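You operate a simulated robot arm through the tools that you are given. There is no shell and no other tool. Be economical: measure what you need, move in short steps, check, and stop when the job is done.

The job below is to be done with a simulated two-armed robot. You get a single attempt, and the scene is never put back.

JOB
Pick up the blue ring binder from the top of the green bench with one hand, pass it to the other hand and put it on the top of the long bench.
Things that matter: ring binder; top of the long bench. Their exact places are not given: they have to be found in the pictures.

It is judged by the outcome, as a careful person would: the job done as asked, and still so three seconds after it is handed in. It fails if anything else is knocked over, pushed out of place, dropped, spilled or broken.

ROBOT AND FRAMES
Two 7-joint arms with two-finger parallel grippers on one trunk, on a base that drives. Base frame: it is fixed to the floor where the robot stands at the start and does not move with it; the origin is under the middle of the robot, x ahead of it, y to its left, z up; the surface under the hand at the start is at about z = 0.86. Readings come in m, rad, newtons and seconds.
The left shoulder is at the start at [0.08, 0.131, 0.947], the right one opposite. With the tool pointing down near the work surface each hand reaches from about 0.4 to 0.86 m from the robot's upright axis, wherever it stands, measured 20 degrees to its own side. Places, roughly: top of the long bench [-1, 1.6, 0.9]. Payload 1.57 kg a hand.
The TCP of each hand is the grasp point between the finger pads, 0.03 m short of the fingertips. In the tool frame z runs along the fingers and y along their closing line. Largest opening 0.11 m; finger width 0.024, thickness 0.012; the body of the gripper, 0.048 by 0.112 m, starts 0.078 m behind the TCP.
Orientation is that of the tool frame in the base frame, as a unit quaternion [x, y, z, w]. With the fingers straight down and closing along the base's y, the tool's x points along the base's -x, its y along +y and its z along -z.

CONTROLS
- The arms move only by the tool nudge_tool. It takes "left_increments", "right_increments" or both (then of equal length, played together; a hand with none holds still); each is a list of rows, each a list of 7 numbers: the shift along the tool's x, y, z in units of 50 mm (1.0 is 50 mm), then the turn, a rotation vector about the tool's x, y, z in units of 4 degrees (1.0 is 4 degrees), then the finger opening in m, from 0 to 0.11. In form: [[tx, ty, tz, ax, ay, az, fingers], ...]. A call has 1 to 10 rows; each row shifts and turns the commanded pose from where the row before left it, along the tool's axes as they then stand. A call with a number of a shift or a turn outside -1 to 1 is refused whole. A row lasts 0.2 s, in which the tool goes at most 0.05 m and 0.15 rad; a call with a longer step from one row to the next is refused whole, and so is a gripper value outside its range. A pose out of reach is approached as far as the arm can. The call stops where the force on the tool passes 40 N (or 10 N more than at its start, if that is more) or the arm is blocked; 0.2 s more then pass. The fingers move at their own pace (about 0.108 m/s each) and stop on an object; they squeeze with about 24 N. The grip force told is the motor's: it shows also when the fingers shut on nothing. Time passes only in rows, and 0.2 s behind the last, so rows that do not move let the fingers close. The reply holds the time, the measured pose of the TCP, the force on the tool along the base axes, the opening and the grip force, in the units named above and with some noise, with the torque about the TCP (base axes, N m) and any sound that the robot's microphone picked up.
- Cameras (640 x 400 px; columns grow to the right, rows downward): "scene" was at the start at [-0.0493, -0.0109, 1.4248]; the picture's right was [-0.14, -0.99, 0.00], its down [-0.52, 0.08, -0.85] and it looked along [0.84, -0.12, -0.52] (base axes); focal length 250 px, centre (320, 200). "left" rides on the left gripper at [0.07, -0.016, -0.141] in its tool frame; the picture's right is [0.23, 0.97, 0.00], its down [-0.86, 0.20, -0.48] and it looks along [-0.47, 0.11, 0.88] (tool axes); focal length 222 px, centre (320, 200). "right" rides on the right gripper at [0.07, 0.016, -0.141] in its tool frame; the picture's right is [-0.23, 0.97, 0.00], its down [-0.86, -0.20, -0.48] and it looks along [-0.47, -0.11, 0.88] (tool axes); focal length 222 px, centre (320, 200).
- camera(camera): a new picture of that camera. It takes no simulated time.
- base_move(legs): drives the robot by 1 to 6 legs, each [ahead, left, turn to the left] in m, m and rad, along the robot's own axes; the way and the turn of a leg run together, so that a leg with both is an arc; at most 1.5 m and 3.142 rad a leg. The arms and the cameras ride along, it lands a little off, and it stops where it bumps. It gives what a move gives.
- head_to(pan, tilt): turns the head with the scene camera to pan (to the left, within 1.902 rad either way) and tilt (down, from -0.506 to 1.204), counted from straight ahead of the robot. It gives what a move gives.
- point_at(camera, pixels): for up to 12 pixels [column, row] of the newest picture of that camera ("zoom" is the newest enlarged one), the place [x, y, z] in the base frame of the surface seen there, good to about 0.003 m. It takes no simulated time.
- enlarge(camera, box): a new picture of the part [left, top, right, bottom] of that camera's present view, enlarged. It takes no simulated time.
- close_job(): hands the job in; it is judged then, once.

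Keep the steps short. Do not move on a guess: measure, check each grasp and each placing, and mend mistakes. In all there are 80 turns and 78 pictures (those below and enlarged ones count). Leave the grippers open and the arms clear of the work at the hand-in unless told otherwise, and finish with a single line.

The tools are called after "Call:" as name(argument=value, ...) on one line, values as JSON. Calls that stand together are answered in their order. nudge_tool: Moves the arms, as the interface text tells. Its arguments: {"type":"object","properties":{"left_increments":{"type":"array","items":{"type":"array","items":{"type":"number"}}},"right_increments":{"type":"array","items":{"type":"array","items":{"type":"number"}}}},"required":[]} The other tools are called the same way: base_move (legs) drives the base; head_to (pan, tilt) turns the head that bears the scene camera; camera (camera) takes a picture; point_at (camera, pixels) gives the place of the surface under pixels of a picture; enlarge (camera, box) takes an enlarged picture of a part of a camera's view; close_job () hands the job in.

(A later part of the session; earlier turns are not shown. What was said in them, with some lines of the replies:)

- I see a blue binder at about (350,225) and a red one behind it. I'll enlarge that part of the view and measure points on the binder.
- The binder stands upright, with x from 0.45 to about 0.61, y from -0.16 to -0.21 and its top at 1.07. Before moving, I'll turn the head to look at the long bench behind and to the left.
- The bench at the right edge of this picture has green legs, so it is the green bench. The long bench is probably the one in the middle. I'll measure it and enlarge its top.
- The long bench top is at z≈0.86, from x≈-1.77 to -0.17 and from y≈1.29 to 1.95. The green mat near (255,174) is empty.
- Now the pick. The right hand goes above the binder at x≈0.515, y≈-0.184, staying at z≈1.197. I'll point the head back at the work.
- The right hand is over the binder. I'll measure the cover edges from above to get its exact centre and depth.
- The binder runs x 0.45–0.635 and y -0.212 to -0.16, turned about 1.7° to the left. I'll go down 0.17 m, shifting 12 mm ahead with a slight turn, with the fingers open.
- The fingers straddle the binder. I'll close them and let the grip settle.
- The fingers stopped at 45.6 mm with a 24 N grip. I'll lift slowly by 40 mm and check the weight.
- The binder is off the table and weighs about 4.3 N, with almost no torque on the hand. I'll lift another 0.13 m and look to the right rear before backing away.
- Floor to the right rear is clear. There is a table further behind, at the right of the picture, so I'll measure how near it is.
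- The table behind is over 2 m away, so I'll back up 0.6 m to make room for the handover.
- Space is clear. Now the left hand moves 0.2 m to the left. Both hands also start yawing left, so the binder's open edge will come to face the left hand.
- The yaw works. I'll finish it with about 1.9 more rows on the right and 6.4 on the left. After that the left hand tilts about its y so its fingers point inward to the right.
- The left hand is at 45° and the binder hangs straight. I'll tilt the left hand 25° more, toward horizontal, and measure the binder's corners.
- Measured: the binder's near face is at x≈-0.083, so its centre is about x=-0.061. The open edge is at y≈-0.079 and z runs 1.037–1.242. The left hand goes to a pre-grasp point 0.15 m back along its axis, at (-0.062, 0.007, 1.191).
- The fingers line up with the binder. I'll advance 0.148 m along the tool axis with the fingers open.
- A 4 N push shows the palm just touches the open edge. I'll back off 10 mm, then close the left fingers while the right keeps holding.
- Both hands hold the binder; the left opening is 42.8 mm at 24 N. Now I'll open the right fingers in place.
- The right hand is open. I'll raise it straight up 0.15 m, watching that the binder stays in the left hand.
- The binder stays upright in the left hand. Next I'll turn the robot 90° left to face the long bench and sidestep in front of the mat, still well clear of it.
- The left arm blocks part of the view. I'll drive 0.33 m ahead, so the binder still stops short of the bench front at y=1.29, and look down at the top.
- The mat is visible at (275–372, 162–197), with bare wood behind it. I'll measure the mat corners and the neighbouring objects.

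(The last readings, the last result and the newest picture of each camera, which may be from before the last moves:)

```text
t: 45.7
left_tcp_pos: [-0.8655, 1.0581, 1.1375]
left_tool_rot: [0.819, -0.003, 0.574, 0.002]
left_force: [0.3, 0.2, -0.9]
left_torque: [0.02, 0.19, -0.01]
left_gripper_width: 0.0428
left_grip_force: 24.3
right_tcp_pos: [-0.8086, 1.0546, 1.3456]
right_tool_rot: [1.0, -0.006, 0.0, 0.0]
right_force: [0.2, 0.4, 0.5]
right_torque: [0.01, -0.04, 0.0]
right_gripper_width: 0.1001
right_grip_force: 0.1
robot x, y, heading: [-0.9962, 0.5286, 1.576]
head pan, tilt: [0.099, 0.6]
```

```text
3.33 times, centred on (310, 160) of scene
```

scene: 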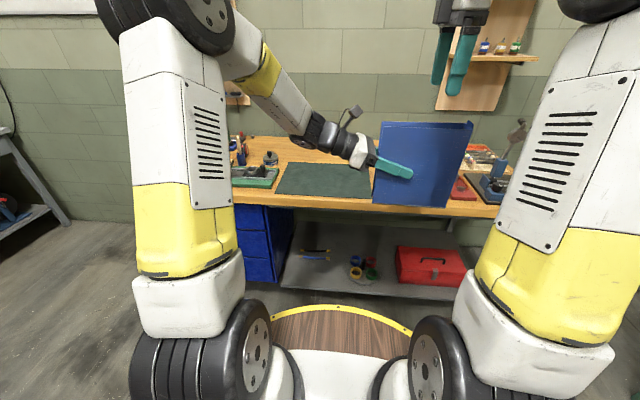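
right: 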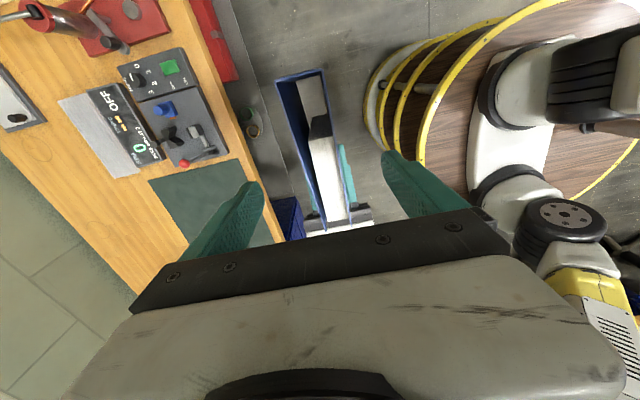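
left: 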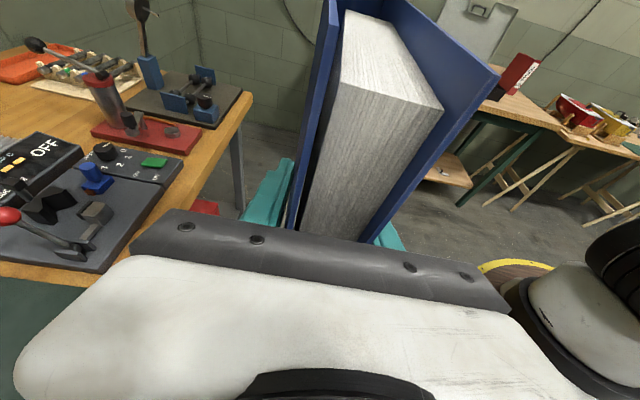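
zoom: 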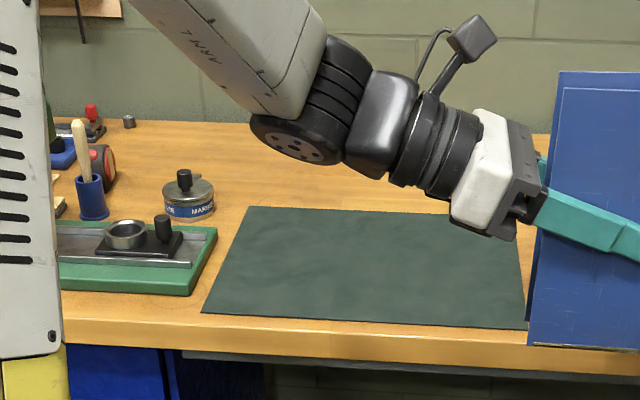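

The mat spans x -1.265…-0.893 and y 1.33…1.6, about 4 mm thick. Behind it is bare wood, y 1.62–1.93, around x≈-1.03. I'd rather place the binder on that bare wood, reaching straight over the mat.

To do that, the left tool yaws to point ahead toward the wall, while the right hand moves away to the right.

Call:
nudge_tool(right_increments=[[0.8, 0, 0, 0, 0, 0, 0.1], [0.8, 0, 0, 0, 0, 0, 0.1], [0.8, 0, 0, 0, 0, 0, 0.1], [0.8, 0, 0, 0, 0, 0, 0.1], [0, 0, 0, 0, 0, 0, 0.1], [0, 0, 0, 0, 0, 0, 0.1], [0, 0, 0, 0, 0, 0, 0.1], [0, 0, 0, 0, 0, 0, 0.1], [0, 0, 0, 0, 0, 0, 0.1], [0, 0, 0, 0, 0, 0, 0.1]], left_increments=[[0, 0, 0, 0, 0, 0, 0], [0, 0, 0, 0, 0, 0, 0], [0, 0, 0, 0.94, 0, -0.342, 0], [0, 0, 0, 0.94, 0, -0.342, 0], [0, 0, 0, 0.94, 0, -0.342, 0], [0, 0, 0, 0.94, 0, -0.342, 0], [0, 0, 0, 0.94, 0, -0.342, 0], [0, 0, 0, 0.94, 0, -0.342, 0], [0, 0, 0, 0.94, 0, -0.342, 0], [0, 0, 0, 0.94, 0, -0.342, 0]])

Call:
camera(camera="scene")

```text
t: 47.9
left_tcp_pos: [-0.8647, 1.0584, 1.1376]
left_tool_rot: [0.789, 0.224, 0.551, -0.156]
left_force: [-0.3, 0.4, -0.8]
left_torque: [-0.11, 0.17, -0.04]
left_gripper_width: 0.0427
left_grip_force: 24.1
right_tcp_pos: [-0.6492, 1.0536, 1.3439]
right_tool_rot: [1.0, -0.005, 0.0, 0.001]
right_force: [-0.6, 0.6, -0.3]
right_torque: [0.04, -0.02, 0.01]
right_gripper_width: 0.0997
right_grip_force: 0.0
robot x, y, heading: [-0.9942, 0.5338, 1.573]
head pan, tilt: [0.099, 0.6]
```

```text
47 pictures are left
```

scene: 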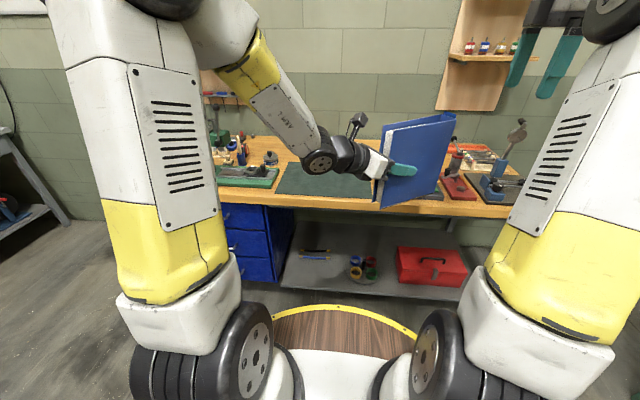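

The binder is turning as intended. I'll continue for 10 rows, then the last 4.

Call:
nudge_tool(left_increments=[[0, 0, 0, 0.94, 0, -0.342, 0], [0, 0, 0, 0.94, 0, -0.342, 0], [0, 0, 0, 0.94, 0, -0.342, 0], [0, 0, 0, 0.94, 0, -0.342, 0], [0, 0, 0, 0.94, 0, -0.342, 0], [0, 0, 0, 0.94, 0, -0.342, 0], [0, 0, 0, 0.94, 0, -0.342, 0], [0, 0, 0, 0.94, 0, -0.342, 0], [0, 0, 0, 0.94, 0, -0.342, 0], [0, 0, 0, 0.94, 0, -0.342, 0]])

Call:
nudge_tool(left_increments=[[0, 0, 0, 0.94, 0, -0.342, 0], [0, 0, 0, 0.94, 0, -0.342, 0], [0, 0, 0, 0.94, 0, -0.342, 0], [0, 0, 0, 0.94, 0, -0.342, 0], [0, 0, 0, 0, 0, 0, 0]])

Call:
camera(camera="scene")

```text
t: 50.1
left_tcp_pos: [-0.8629, 1.0596, 1.1018]
left_tool_rot: [0.729, 0.417, 0.478, -0.257]
left_force: [-0.9, -0.7, 0.3]
left_torque: [-0.14, 0.1, -0.04]
left_gripper_width: 0.0427
left_grip_force: 23.9
left hand out of reach, approached as far as the arm can: row 5, 6, 7, 8, 9
right_tcp_pos: [-0.6495, 1.0536, 1.3441]
right_tool_rot: [1.0, -0.005, 0.0, -0.001]
right_force: [-0.7, 0.7, 0.2]
right_torque: [-0.05, -0.03, 0.01]
right_gripper_width: 0.1
right_grip_force: 0.0
robot x, y, heading: [-0.9957, 0.5287, 1.573]
head pan, tilt: [0.099, 0.6]
```

```text
t: 51.3
left_tcp_pos: [-0.8619, 1.0597, 1.1028]
left_tool_rot: [0.669, 0.511, 0.43, -0.327]
left_force: [-0.3, 0.7, 0.2]
left_torque: [-0.19, 0.02, -0.03]
left_gripper_width: 0.0429
left_grip_force: 23.9
right_tcp_pos: [-0.6489, 1.0539, 1.3443]
right_tool_rot: [1.0, -0.006, 0.0, 0.0]
right_force: [-0.8, 0.2, -0.1]
right_torque: [0.03, 0.01, -0.02]
right_gripper_width: 0.0998
right_grip_force: 0.1
robot x, y, heading: [-0.9957, 0.5321, 1.574]
head pan, tilt: [0.099, 0.6]
```

```text
46 pictures are left
```

scene: 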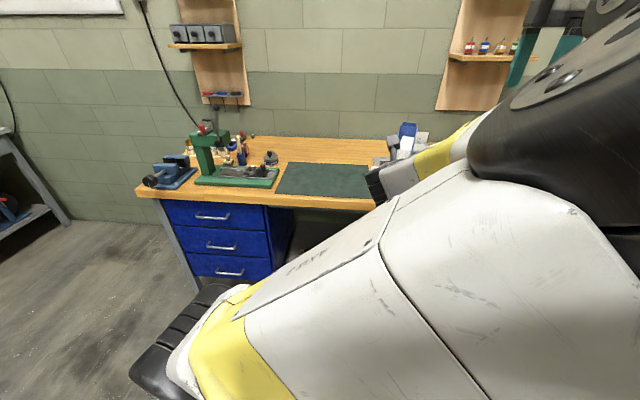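

The elbow swung inward because the hand was too close for that heading. The tool now points about 75° toward the wall. I'll move the hand left, ahead and a little up so the arm relaxes.

Call:
nudge_tool(left_increments=[[0.32, -0.63, 0.21, 0, 0, 0, 0], [0.32, -0.63, 0.21, 0, 0, 0, 0], [0.32, -0.63, 0.21, 0, 0, 0, 0], [0.32, -0.63, 0.21, 0, 0, 0, 0], [0.32, -0.63, 0.21, 0, 0, 0, 0], [0, 0, 0, 0, 0, 0, 0]])

Call:
camera(camera="scene")

Call:
camera(camera="left")

Call:
camera(camera="right")

```text
t: 52.7
left_tcp_pos: [-0.9934, 1.1797, 1.155]
left_tool_rot: [0.669, 0.509, 0.431, -0.327]
left_force: [-0.1, 0.4, -4.1]
left_torque: [-0.14, 0.06, 0.01]
left_gripper_width: 0.0427
left_grip_force: 24.3
right_tcp_pos: [-0.6476, 1.0545, 1.3437]
right_tool_rot: [1.0, -0.004, 0.0, -0.001]
right_force: [-0.4, 0.8, -0.1]
right_torque: [0.02, 0.02, 0.03]
right_gripper_width: 0.1
right_grip_force: 0.0
robot x, y, heading: [-1.0007, 0.5322, 1.57]
head pan, tilt: [0.099, 0.6]
```

```text
45 pictures are left
```

scene: 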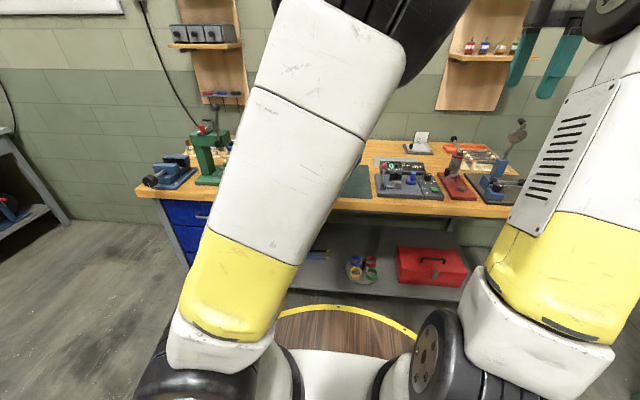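

```text
44 pictures are left
```

left: 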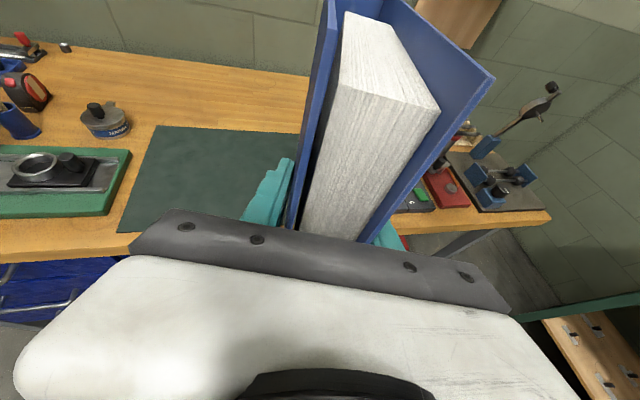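

```text
43 pictures are left
```

right: 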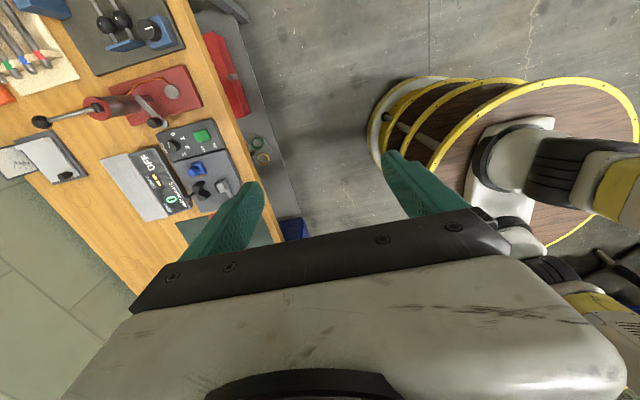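

The arm looks natural again. The tool dips 24.6° instead of 20°, so I'll correct pitch by +4.6°. I'll also measure how far the base front is from the bench.

Call:
nudge_tool(left_increments=[[0, 0, 0, 0, 0.6, 0, 0], [0, 0, 0, 0, 0.55, 0, 0], [0, 0, 0, 0, 0, 0, 0]])

Call:
point_at(camera="right", pixels=[[370, 120], [376, 150], [395, 90], [410, 165], [280, 180], [250, 60], [300, 230]])

Call:
point_at(camera="scene", pixels=[[345, 307], [400, 325], [340, 300], [340, 282], [360, 315], [430, 292]])

```text
t: 53.5
left_tcp_pos: [-0.9929, 1.1797, 1.1529]
left_tool_rot: [0.651, 0.496, 0.457, -0.348]
left_force: [-0.6, 0.6, -3.7]
left_torque: [-0.23, 0.09, -0.01]
left_gripper_width: 0.0428
left_grip_force: 24.2
right_tcp_pos: [-0.6486, 1.054, 1.3441]
right_tool_rot: [1.0, -0.005, 0.0, 0.0]
right_force: [-0.4, 0.4, -0.2]
right_torque: [0.0, 0.01, 0.0]
right_gripper_width: 0.1001
right_grip_force: 0.1
robot x, y, heading: [-0.9973, 0.5324, 1.574]
head pan, tilt: [0.099, 0.6]
```

```text
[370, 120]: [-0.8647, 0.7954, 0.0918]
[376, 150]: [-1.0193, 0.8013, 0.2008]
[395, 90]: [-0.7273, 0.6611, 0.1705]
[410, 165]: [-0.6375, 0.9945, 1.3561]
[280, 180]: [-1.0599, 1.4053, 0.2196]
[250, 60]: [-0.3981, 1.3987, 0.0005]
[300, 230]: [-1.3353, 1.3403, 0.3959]
```

```text
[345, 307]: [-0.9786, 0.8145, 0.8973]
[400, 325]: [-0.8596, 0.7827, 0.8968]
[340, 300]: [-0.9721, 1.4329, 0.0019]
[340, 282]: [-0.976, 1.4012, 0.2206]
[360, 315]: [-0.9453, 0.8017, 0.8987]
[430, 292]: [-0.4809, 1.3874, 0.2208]
```

The base front is about 0.285 m ahead of the robot's axis and the bench front is at 1.29, so a 0.40 m drive leaves 7 cm. I'll pull the right hand back a little first, then drive with the binder's bottom at about z 1.05, above everything on the bench.

Call:
nudge_tool(right_increments=[[0, 0.6, 0, 0, 0, 0, 0.1], [0, 0.6, 0, 0, 0, 0, 0.1], [0, 0.6, 0, 0, 0, 0, 0.1], [0, 0.6, 0, 0, 0, 0, 0.1]])

Call:
base_move(legs=[[0.2, 0, 0], [0.2, 0, 0]])

Call:
camera(camera="scene")

Call:
camera(camera="left")

Call:
camera(camera="right")

```text
t: 54.5
left_tcp_pos: [-0.9919, 1.1799, 1.1518]
left_tool_rot: [0.651, 0.496, 0.457, -0.347]
left_force: [0.0, 0.8, -4.4]
left_torque: [-0.21, 0.02, -0.01]
left_gripper_width: 0.0425
left_grip_force: 23.8
right_tcp_pos: [-0.6488, 0.935, 1.3451]
right_tool_rot: [1.0, -0.004, 0.001, 0.001]
right_force: [0.5, 0.1, -1.6]
right_torque: [-0.07, 0.01, -0.02]
right_gripper_width: 0.1001
right_grip_force: 0.0
robot x, y, heading: [-0.9987, 0.5333, 1.57]
head pan, tilt: [0.099, 0.6]
```

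```text
t: 57.2
left_tcp_pos: [-1.0077, 1.5656, 1.1534]
left_tool_rot: [0.647, 0.501, 0.455, -0.351]
left_force: [-0.8, 0.3, -4.4]
left_torque: [-0.21, 0.05, -0.01]
left_gripper_width: 0.0426
left_grip_force: 23.8
right_tcp_pos: [-0.6597, 1.3278, 1.3441]
right_tool_rot: [1.0, 0.003, 0.0, 0.0]
right_force: [-0.2, -0.3, 0.2]
right_torque: [0.02, -0.02, -0.01]
right_gripper_width: 0.1003
right_grip_force: 0.1
robot x, y, heading: [-1.0004, 0.9165, 1.585]
head pan, tilt: [0.099, 0.6]
```

```text
42 pictures are left
```

scene: 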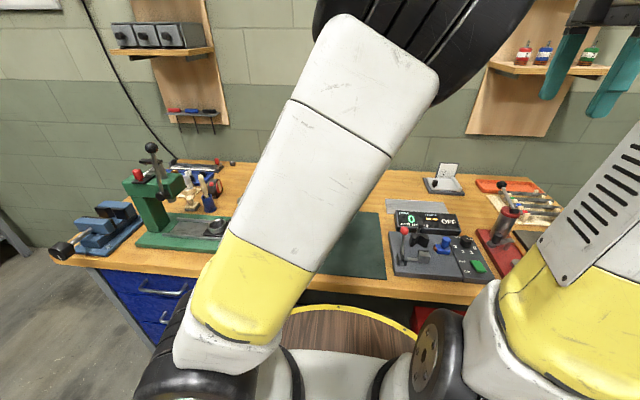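

```text
41 pictures are left
```

left: 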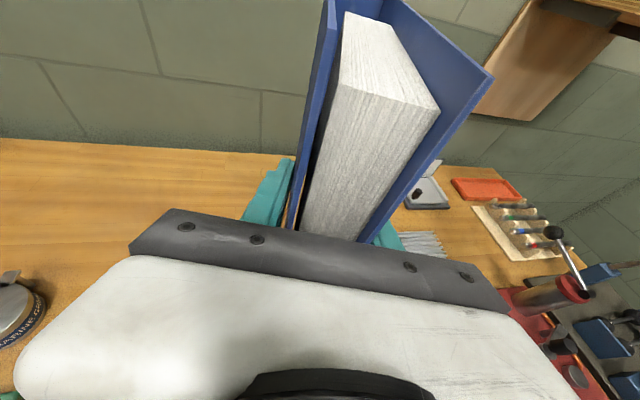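

```text
40 pictures are left
```

right: 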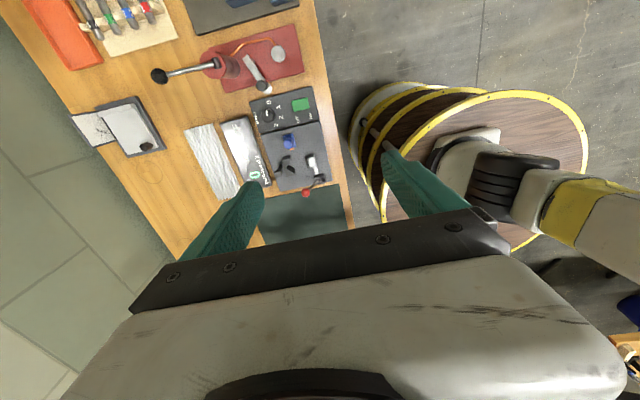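

The robot is at y 0.917 and nothing was hit. I'll measure the free wood behind the mat: the paper sheets at (212,160) in the right view, the card stand, the wall edge and the jar in the left view.

Call:
point_at(camera="right", pixels=[[187, 128], [208, 198], [238, 190], [155, 150], [75, 115], [130, 200], [175, 245], [170, 190], [258, 210], [200, 235]])

Call:
point_at(camera="left", pixels=[[230, 155], [100, 145], [150, 200], [30, 290], [250, 175], [5, 370], [210, 190], [405, 240], [410, 200], [440, 250]])

```text
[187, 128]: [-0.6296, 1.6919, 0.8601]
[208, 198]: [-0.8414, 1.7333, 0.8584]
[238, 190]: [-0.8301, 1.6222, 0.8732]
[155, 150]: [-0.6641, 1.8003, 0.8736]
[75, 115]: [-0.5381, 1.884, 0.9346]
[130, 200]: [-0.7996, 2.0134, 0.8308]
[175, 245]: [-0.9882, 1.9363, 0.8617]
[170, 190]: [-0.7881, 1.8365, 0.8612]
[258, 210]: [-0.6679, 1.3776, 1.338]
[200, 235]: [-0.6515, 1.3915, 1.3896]
```

```text
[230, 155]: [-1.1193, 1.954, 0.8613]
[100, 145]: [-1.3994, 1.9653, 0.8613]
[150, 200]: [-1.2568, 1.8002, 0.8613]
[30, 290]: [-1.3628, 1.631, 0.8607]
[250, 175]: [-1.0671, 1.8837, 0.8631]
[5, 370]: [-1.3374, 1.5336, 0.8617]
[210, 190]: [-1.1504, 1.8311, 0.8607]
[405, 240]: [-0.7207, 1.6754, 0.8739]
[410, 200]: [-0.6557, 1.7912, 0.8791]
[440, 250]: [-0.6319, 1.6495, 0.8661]
```

Free bare wood: x -1.30…-0.87, y 1.62…1.95. I'll move the hand to (-1.02, 1.70) at the present height.

Call:
nudge_tool(left_increments=[[0.215, -0.228, 0.595, 0, 0, 0, 0], [0.215, -0.228, 0.595, 0, 0, 0, 0], [0.215, -0.228, 0.595, 0, 0, 0, 0], [0.215, -0.228, 0.595, 0, 0, 0, 0], [0, 0, 0, 0, 0, 0, 0]])

Call:
camera(camera="left")

Call:
camera(camera="scene")

```text
t: 58.4
left_tcp_pos: [-1.0197, 1.7028, 1.1552]
left_tool_rot: [0.647, 0.502, 0.454, -0.351]
left_force: [0.1, -0.3, -4.4]
left_torque: [-0.22, 0.1, 0.01]
left_gripper_width: 0.0426
left_grip_force: 23.8
right_tcp_pos: [-0.6598, 1.3277, 1.3446]
right_tool_rot: [1.0, 0.004, 0.0, 0.001]
right_force: [0.2, 0.6, 0.0]
right_torque: [-0.01, -0.02, -0.02]
right_gripper_width: 0.0999
right_grip_force: 0.1
robot x, y, heading: [-0.9987, 0.9233, 1.585]
head pan, tilt: [0.099, 0.6]
```

```text
39 pictures are left
```

left: 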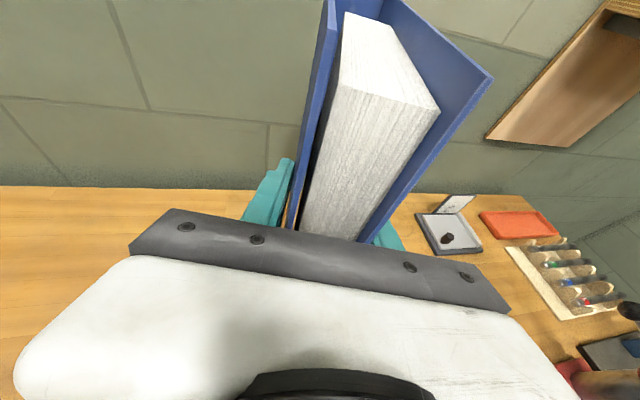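

```text
38 pictures are left
```

scene: 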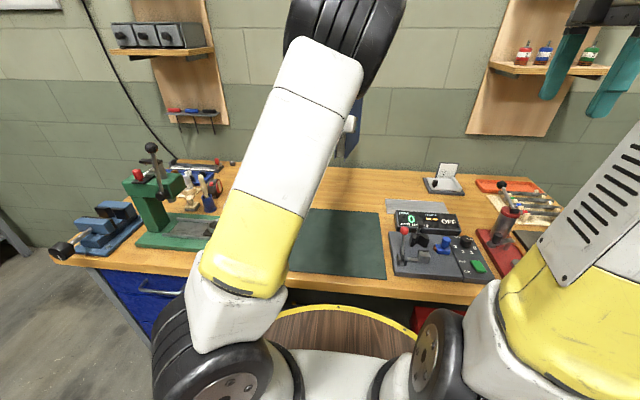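

The hand reached (-1.020, 1.703) with the binder's spine side clear of the wall and the shelf. I'll lower 0.16 m, leaving about 3 cm.

Call:
nudge_tool(left_increments=[[-0.602, 0, 0.217, 0, 0, 0, 0], [-0.602, 0, 0.217, 0, 0, 0, 0], [-0.602, 0, 0.217, 0, 0, 0, 0], [-0.602, 0, 0.217, 0, 0, 0, 0], [-0.602, 0, 0.217, 0, 0, 0, 0], [0, 0, 0, 0, 0, 0, 0]])

Call:
camera(camera="scene")

Call:
camera(camera="left")

```text
t: 59.8
left_tcp_pos: [-1.0208, 1.7021, 0.9902]
left_tool_rot: [0.648, 0.502, 0.454, -0.35]
left_force: [0.7, -0.3, -4.1]
left_torque: [-0.16, 0.06, 0.04]
left_gripper_width: 0.0429
left_grip_force: 23.9
right_tcp_pos: [-0.6594, 1.3277, 1.3439]
right_tool_rot: [1.0, 0.004, -0.001, 0.0]
right_force: [0.4, -0.6, 0.0]
right_torque: [0.0, 0.03, -0.02]
right_gripper_width: 0.1001
right_grip_force: 0.0
robot x, y, heading: [-0.9976, 0.9179, 1.586]
head pan, tilt: [0.099, 0.6]
```

```text
37 pictures are left
```

scene: 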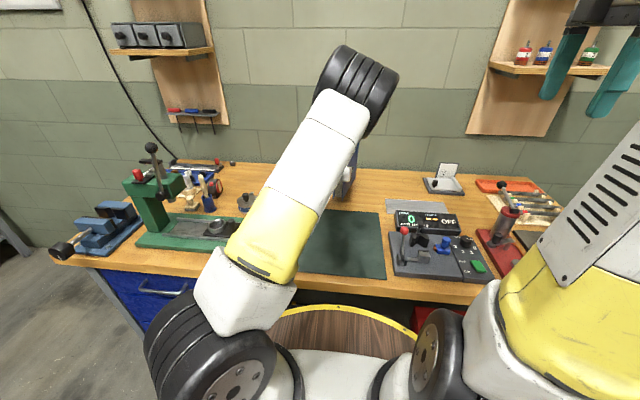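

```text
36 pictures are left
```

left: 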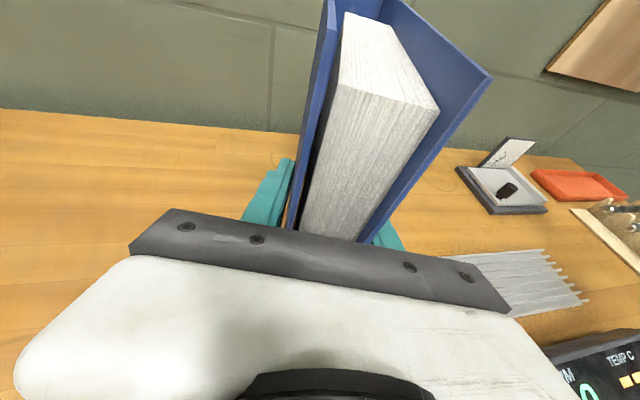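

About 26 mm remain. I'll go down 20 mm, then in small steps until the weight comes off the hand.

Call:
nudge_tool(left_increments=[[-0.188, 0, 0.068, 0, 0, 0, 0], [-0.188, 0, 0.068, 0, 0, 0, 0], [0, 0, 0, 0, 0, 0, 0]])

Call:
nudge_tool(left_increments=[[-0.056, 0, 0.02, 0, 0, 0, 0], [0, 0, 0, 0, 0, 0, 0]])

Call:
nudge_tool(left_increments=[[-0.056, 0, 0.02, 0, 0, 0, 0], [0, 0, 0, 0, 0, 0, 0]])

```text
t: 60.6
left_tcp_pos: [-1.0203, 1.7023, 0.9728]
left_tool_rot: [0.647, 0.502, 0.454, -0.351]
left_force: [0.0, -0.6, -4.9]
left_torque: [-0.2, 0.05, 0.0]
left_gripper_width: 0.0427
left_grip_force: 23.9
right_tcp_pos: [-0.6599, 1.3281, 1.3439]
right_tool_rot: [1.0, 0.003, 0.0, -0.001]
right_force: [0.3, -0.3, 0.3]
right_torque: [-0.03, 0.02, 0.0]
right_gripper_width: 0.1
right_grip_force: 0.0
robot x, y, heading: [-0.9998, 0.9188, 1.585]
head pan, tilt: [0.099, 0.6]
```

```text
t: 61.2
left_tcp_pos: [-1.0201, 1.7018, 0.9683]
left_tool_rot: [0.647, 0.502, 0.454, -0.352]
left_force: [-0.7, 0.2, -4.4]
left_torque: [-0.18, 0.08, 0.0]
left_gripper_width: 0.0428
left_grip_force: 24.6
right_tcp_pos: [-0.6607, 1.3268, 1.3443]
right_tool_rot: [1.0, 0.004, 0.0, 0.0]
right_force: [0.8, -1.0, 0.5]
right_torque: [0.01, 0.01, 0.01]
right_gripper_width: 0.1002
right_grip_force: 0.0
robot x, y, heading: [-1.0013, 0.9173, 1.589]
head pan, tilt: [0.099, 0.6]
```

```text
t: 61.8
left_tcp_pos: [-1.0201, 1.7011, 0.9669]
left_tool_rot: [0.646, 0.502, 0.455, -0.352]
left_force: [-1.6, -1.8, 3.6]
left_torque: [0.76, -0.35, 0.08]
left_gripper_width: 0.0427
left_grip_force: 23.9
right_tcp_pos: [-0.6602, 1.3262, 1.3445]
right_tool_rot: [1.0, 0.003, 0.0, 0.0]
right_force: [-0.5, -0.2, 0.2]
right_torque: [0.01, -0.02, 0.04]
right_gripper_width: 0.1002
right_grip_force: 0.0
robot x, y, heading: [-1.0003, 0.9163, 1.587]
head pan, tilt: [0.099, 0.6]
```

Contact: the force went to +3.6 N, and the torque shows the far (spine) end touched first. So the binder is nose-down by about 1°. I'll pitch up 1.2° and settle a little.

Call:
nudge_tool(left_increments=[[0, 0, 0, 0, 0.3, 0, 0], [-0.03, 0, 0.01, 0, 0, 0, 0], [0, 0, 0, 0, 0, 0, 0]])

```text
t: 62.6
left_tcp_pos: [-1.0207, 1.7006, 0.9641]
left_tool_rot: [0.643, 0.499, 0.46, -0.356]
left_force: [-0.3, 1.6, 7.5]
left_torque: [-0.04, 0.02, 0.11]
left_gripper_width: 0.0427
left_grip_force: 24.4
right_tcp_pos: [-0.6612, 1.3272, 1.3448]
right_tool_rot: [1.0, 0.003, 0.0, 0.0]
right_force: [0.8, 0.3, 0.4]
right_torque: [-0.01, 0.0, 0.01]
right_gripper_width: 0.1002
right_grip_force: 0.1
robot x, y, heading: [-0.9981, 0.9166, 1.591]
head pan, tilt: [0.099, 0.6]
```

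The torque is balanced now, so the binder stands flat, pressed with a few newtons. I'll ease up 1 mm and open the left fingers.

Call:
nudge_tool(left_increments=[[0.018, 0, -0.007, 0, 0, 0, 0], [0, 0, 0, 0, 0, 0, 0.05], [0, 0, 0, 0, 0, 0, 0.07], [0, 0, 0, 0, 0, 0, 0.1], [0, 0, 0, 0, 0, 0, 0.1]])

Call:
camera(camera="left")

```text
t: 63.8
left_tcp_pos: [-1.0189, 1.6997, 0.9651]
left_tool_rot: [0.642, 0.498, 0.461, -0.356]
left_force: [0.2, 0.1, -0.1]
left_torque: [-0.03, -0.03, 0.02]
left_gripper_width: 0.0998
left_grip_force: 0.1
right_tcp_pos: [-0.6605, 1.3274, 1.3447]
right_tool_rot: [1.0, 0.003, 0.0, 0.0]
right_force: [-0.3, -0.5, -0.1]
right_torque: [0.02, 0.01, -0.03]
right_gripper_width: 0.1001
right_grip_force: 0.1
robot x, y, heading: [-0.9969, 0.9159, 1.59]
head pan, tilt: [0.099, 0.6]
```

```text
35 pictures are left
```

left: 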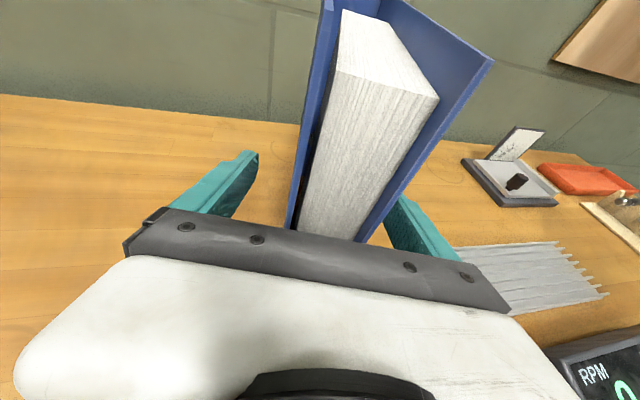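

The fingers are clear on both sides and the binder stands by itself. I'll withdraw 0.16 m straight back along the tool axis.

Call:
nudge_tool(left_increments=[[0, 0, -0.3, 0, 0, 0, 0.1], [0, 0, -0.5, 0, 0, 0, 0.1], [0, 0, -0.6, 0, 0, 0, 0.1], [0, 0, -0.6, 0, 0, 0, 0.1], [0, 0, -0.6, 0, 0, 0, 0.1], [0, 0, -0.6, 0, 0, 0, 0.1], [0, 0, 0, 0, 0, 0, 0.1]])

Call:
camera(camera="left")

Call:
camera(camera="scene")

```text
t: 65.4
left_tcp_pos: [-1.0563, 1.5545, 1.021]
left_tool_rot: [0.642, 0.498, 0.461, -0.356]
left_force: [-0.3, -0.3, -0.3]
left_torque: [-0.03, 0.02, 0.0]
left_gripper_width: 0.1003
left_grip_force: 0.0
right_tcp_pos: [-0.6595, 1.3279, 1.345]
right_tool_rot: [1.0, 0.003, 0.001, 0.0]
right_force: [0.6, -0.6, -0.6]
right_torque: [0.01, 0.0, 0.0]
right_gripper_width: 0.1
right_grip_force: 0.0
robot x, y, heading: [-0.9999, 0.9147, 1.587]
head pan, tilt: [0.099, 0.6]
```

```text
34 pictures are left
```

left: 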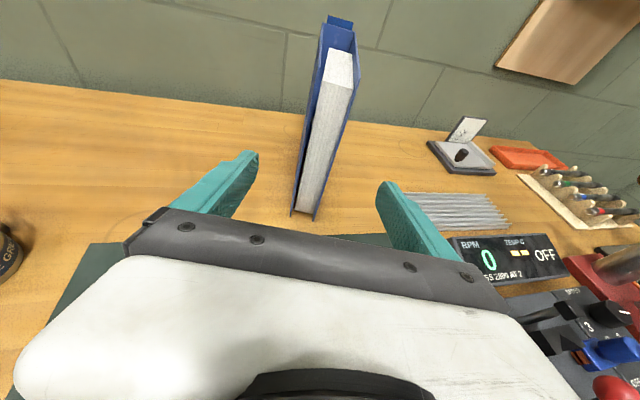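

```text
33 pictures are left
```

scene: 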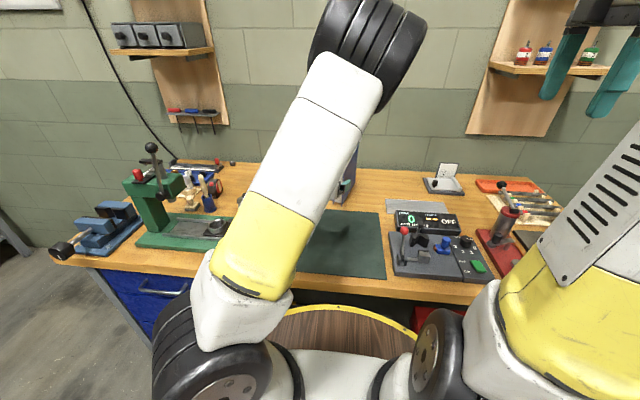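

The binder stands upright on the bare wood behind the mat. I'll raise the left hand 0.1 m and back the robot off 0.4 m, then take a last look.

Call:
nudge_tool(left_increments=[[0.64, 0, -0.25, 0, 0, 0, 0.1], [0.64, 0, -0.25, 0, 0, 0, 0.1], [0.64, 0, -0.25, 0, 0, 0, 0.1], [0, 0, 0, 0, 0, 0, 0.1]])

Call:
base_move(legs=[[-0.45, 0, 0]])

Call:
camera(camera="scene")

Call:
camera(camera="left")

```text
t: 66.4
left_tcp_pos: [-1.0572, 1.5483, 1.1229]
left_tool_rot: [0.642, 0.498, 0.461, -0.357]
left_force: [0.1, -0.7, 0.4]
left_torque: [-0.01, -0.01, 0.01]
left_gripper_width: 0.0999
left_grip_force: 0.0
right_tcp_pos: [-0.66, 1.3272, 1.3454]
right_tool_rot: [1.0, 0.003, 0.0, 0.0]
right_force: [0.1, -0.1, -0.6]
right_torque: [-0.01, -0.02, 0.0]
right_gripper_width: 0.1003
right_grip_force: 0.0
robot x, y, heading: [-0.9996, 0.9165, 1.586]
head pan, tilt: [0.099, 0.6]
```

```text
t: 69.2
left_tcp_pos: [-1.0449, 1.0793, 1.1215]
left_tool_rot: [0.644, 0.496, 0.463, -0.354]
left_force: [-0.4, 0.2, -0.2]
left_torque: [0.0, 0.02, -0.04]
left_gripper_width: 0.0999
left_grip_force: 0.0
right_tcp_pos: [-0.6494, 0.8568, 1.345]
right_tool_rot: [1.0, 0.0, -0.001, 0.0]
right_force: [0.2, -0.5, 0.2]
right_torque: [0.0, -0.01, 0.04]
right_gripper_width: 0.1001
right_grip_force: 0.2
robot x, y, heading: [-0.9899, 0.4483, 1.578]
head pan, tilt: [0.099, 0.6]
```

```text
32 pictures are left
```

scene: 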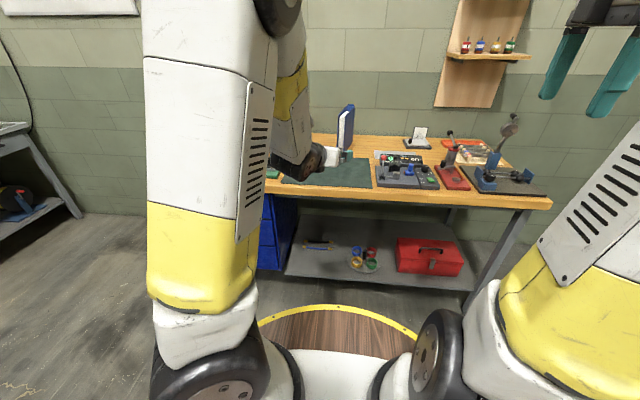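

```text
31 pictures are left
```

left: 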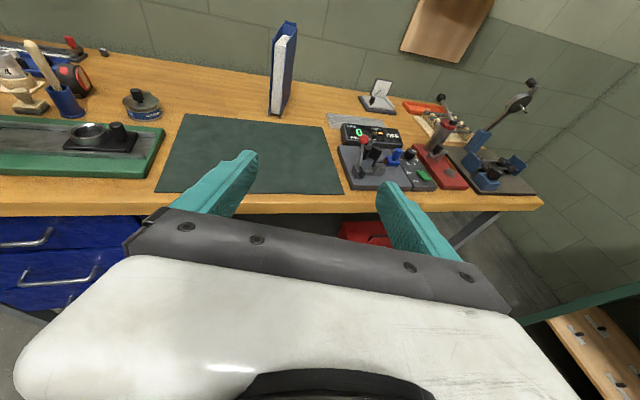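

In the left view at (284,68) the binder stands upright on the long bench's wood. The objects around it are undisturbed, both grippers are open, and the arms are clear. I'm handing the job in.

Call:
close_job()

```text
The job is handed in.
```

The blue ring binder was picked up from the green bench with the right hand, passed to the left hand, and now stands upright on the long bench's bare wood behind the mat, with no other objects disturbed.
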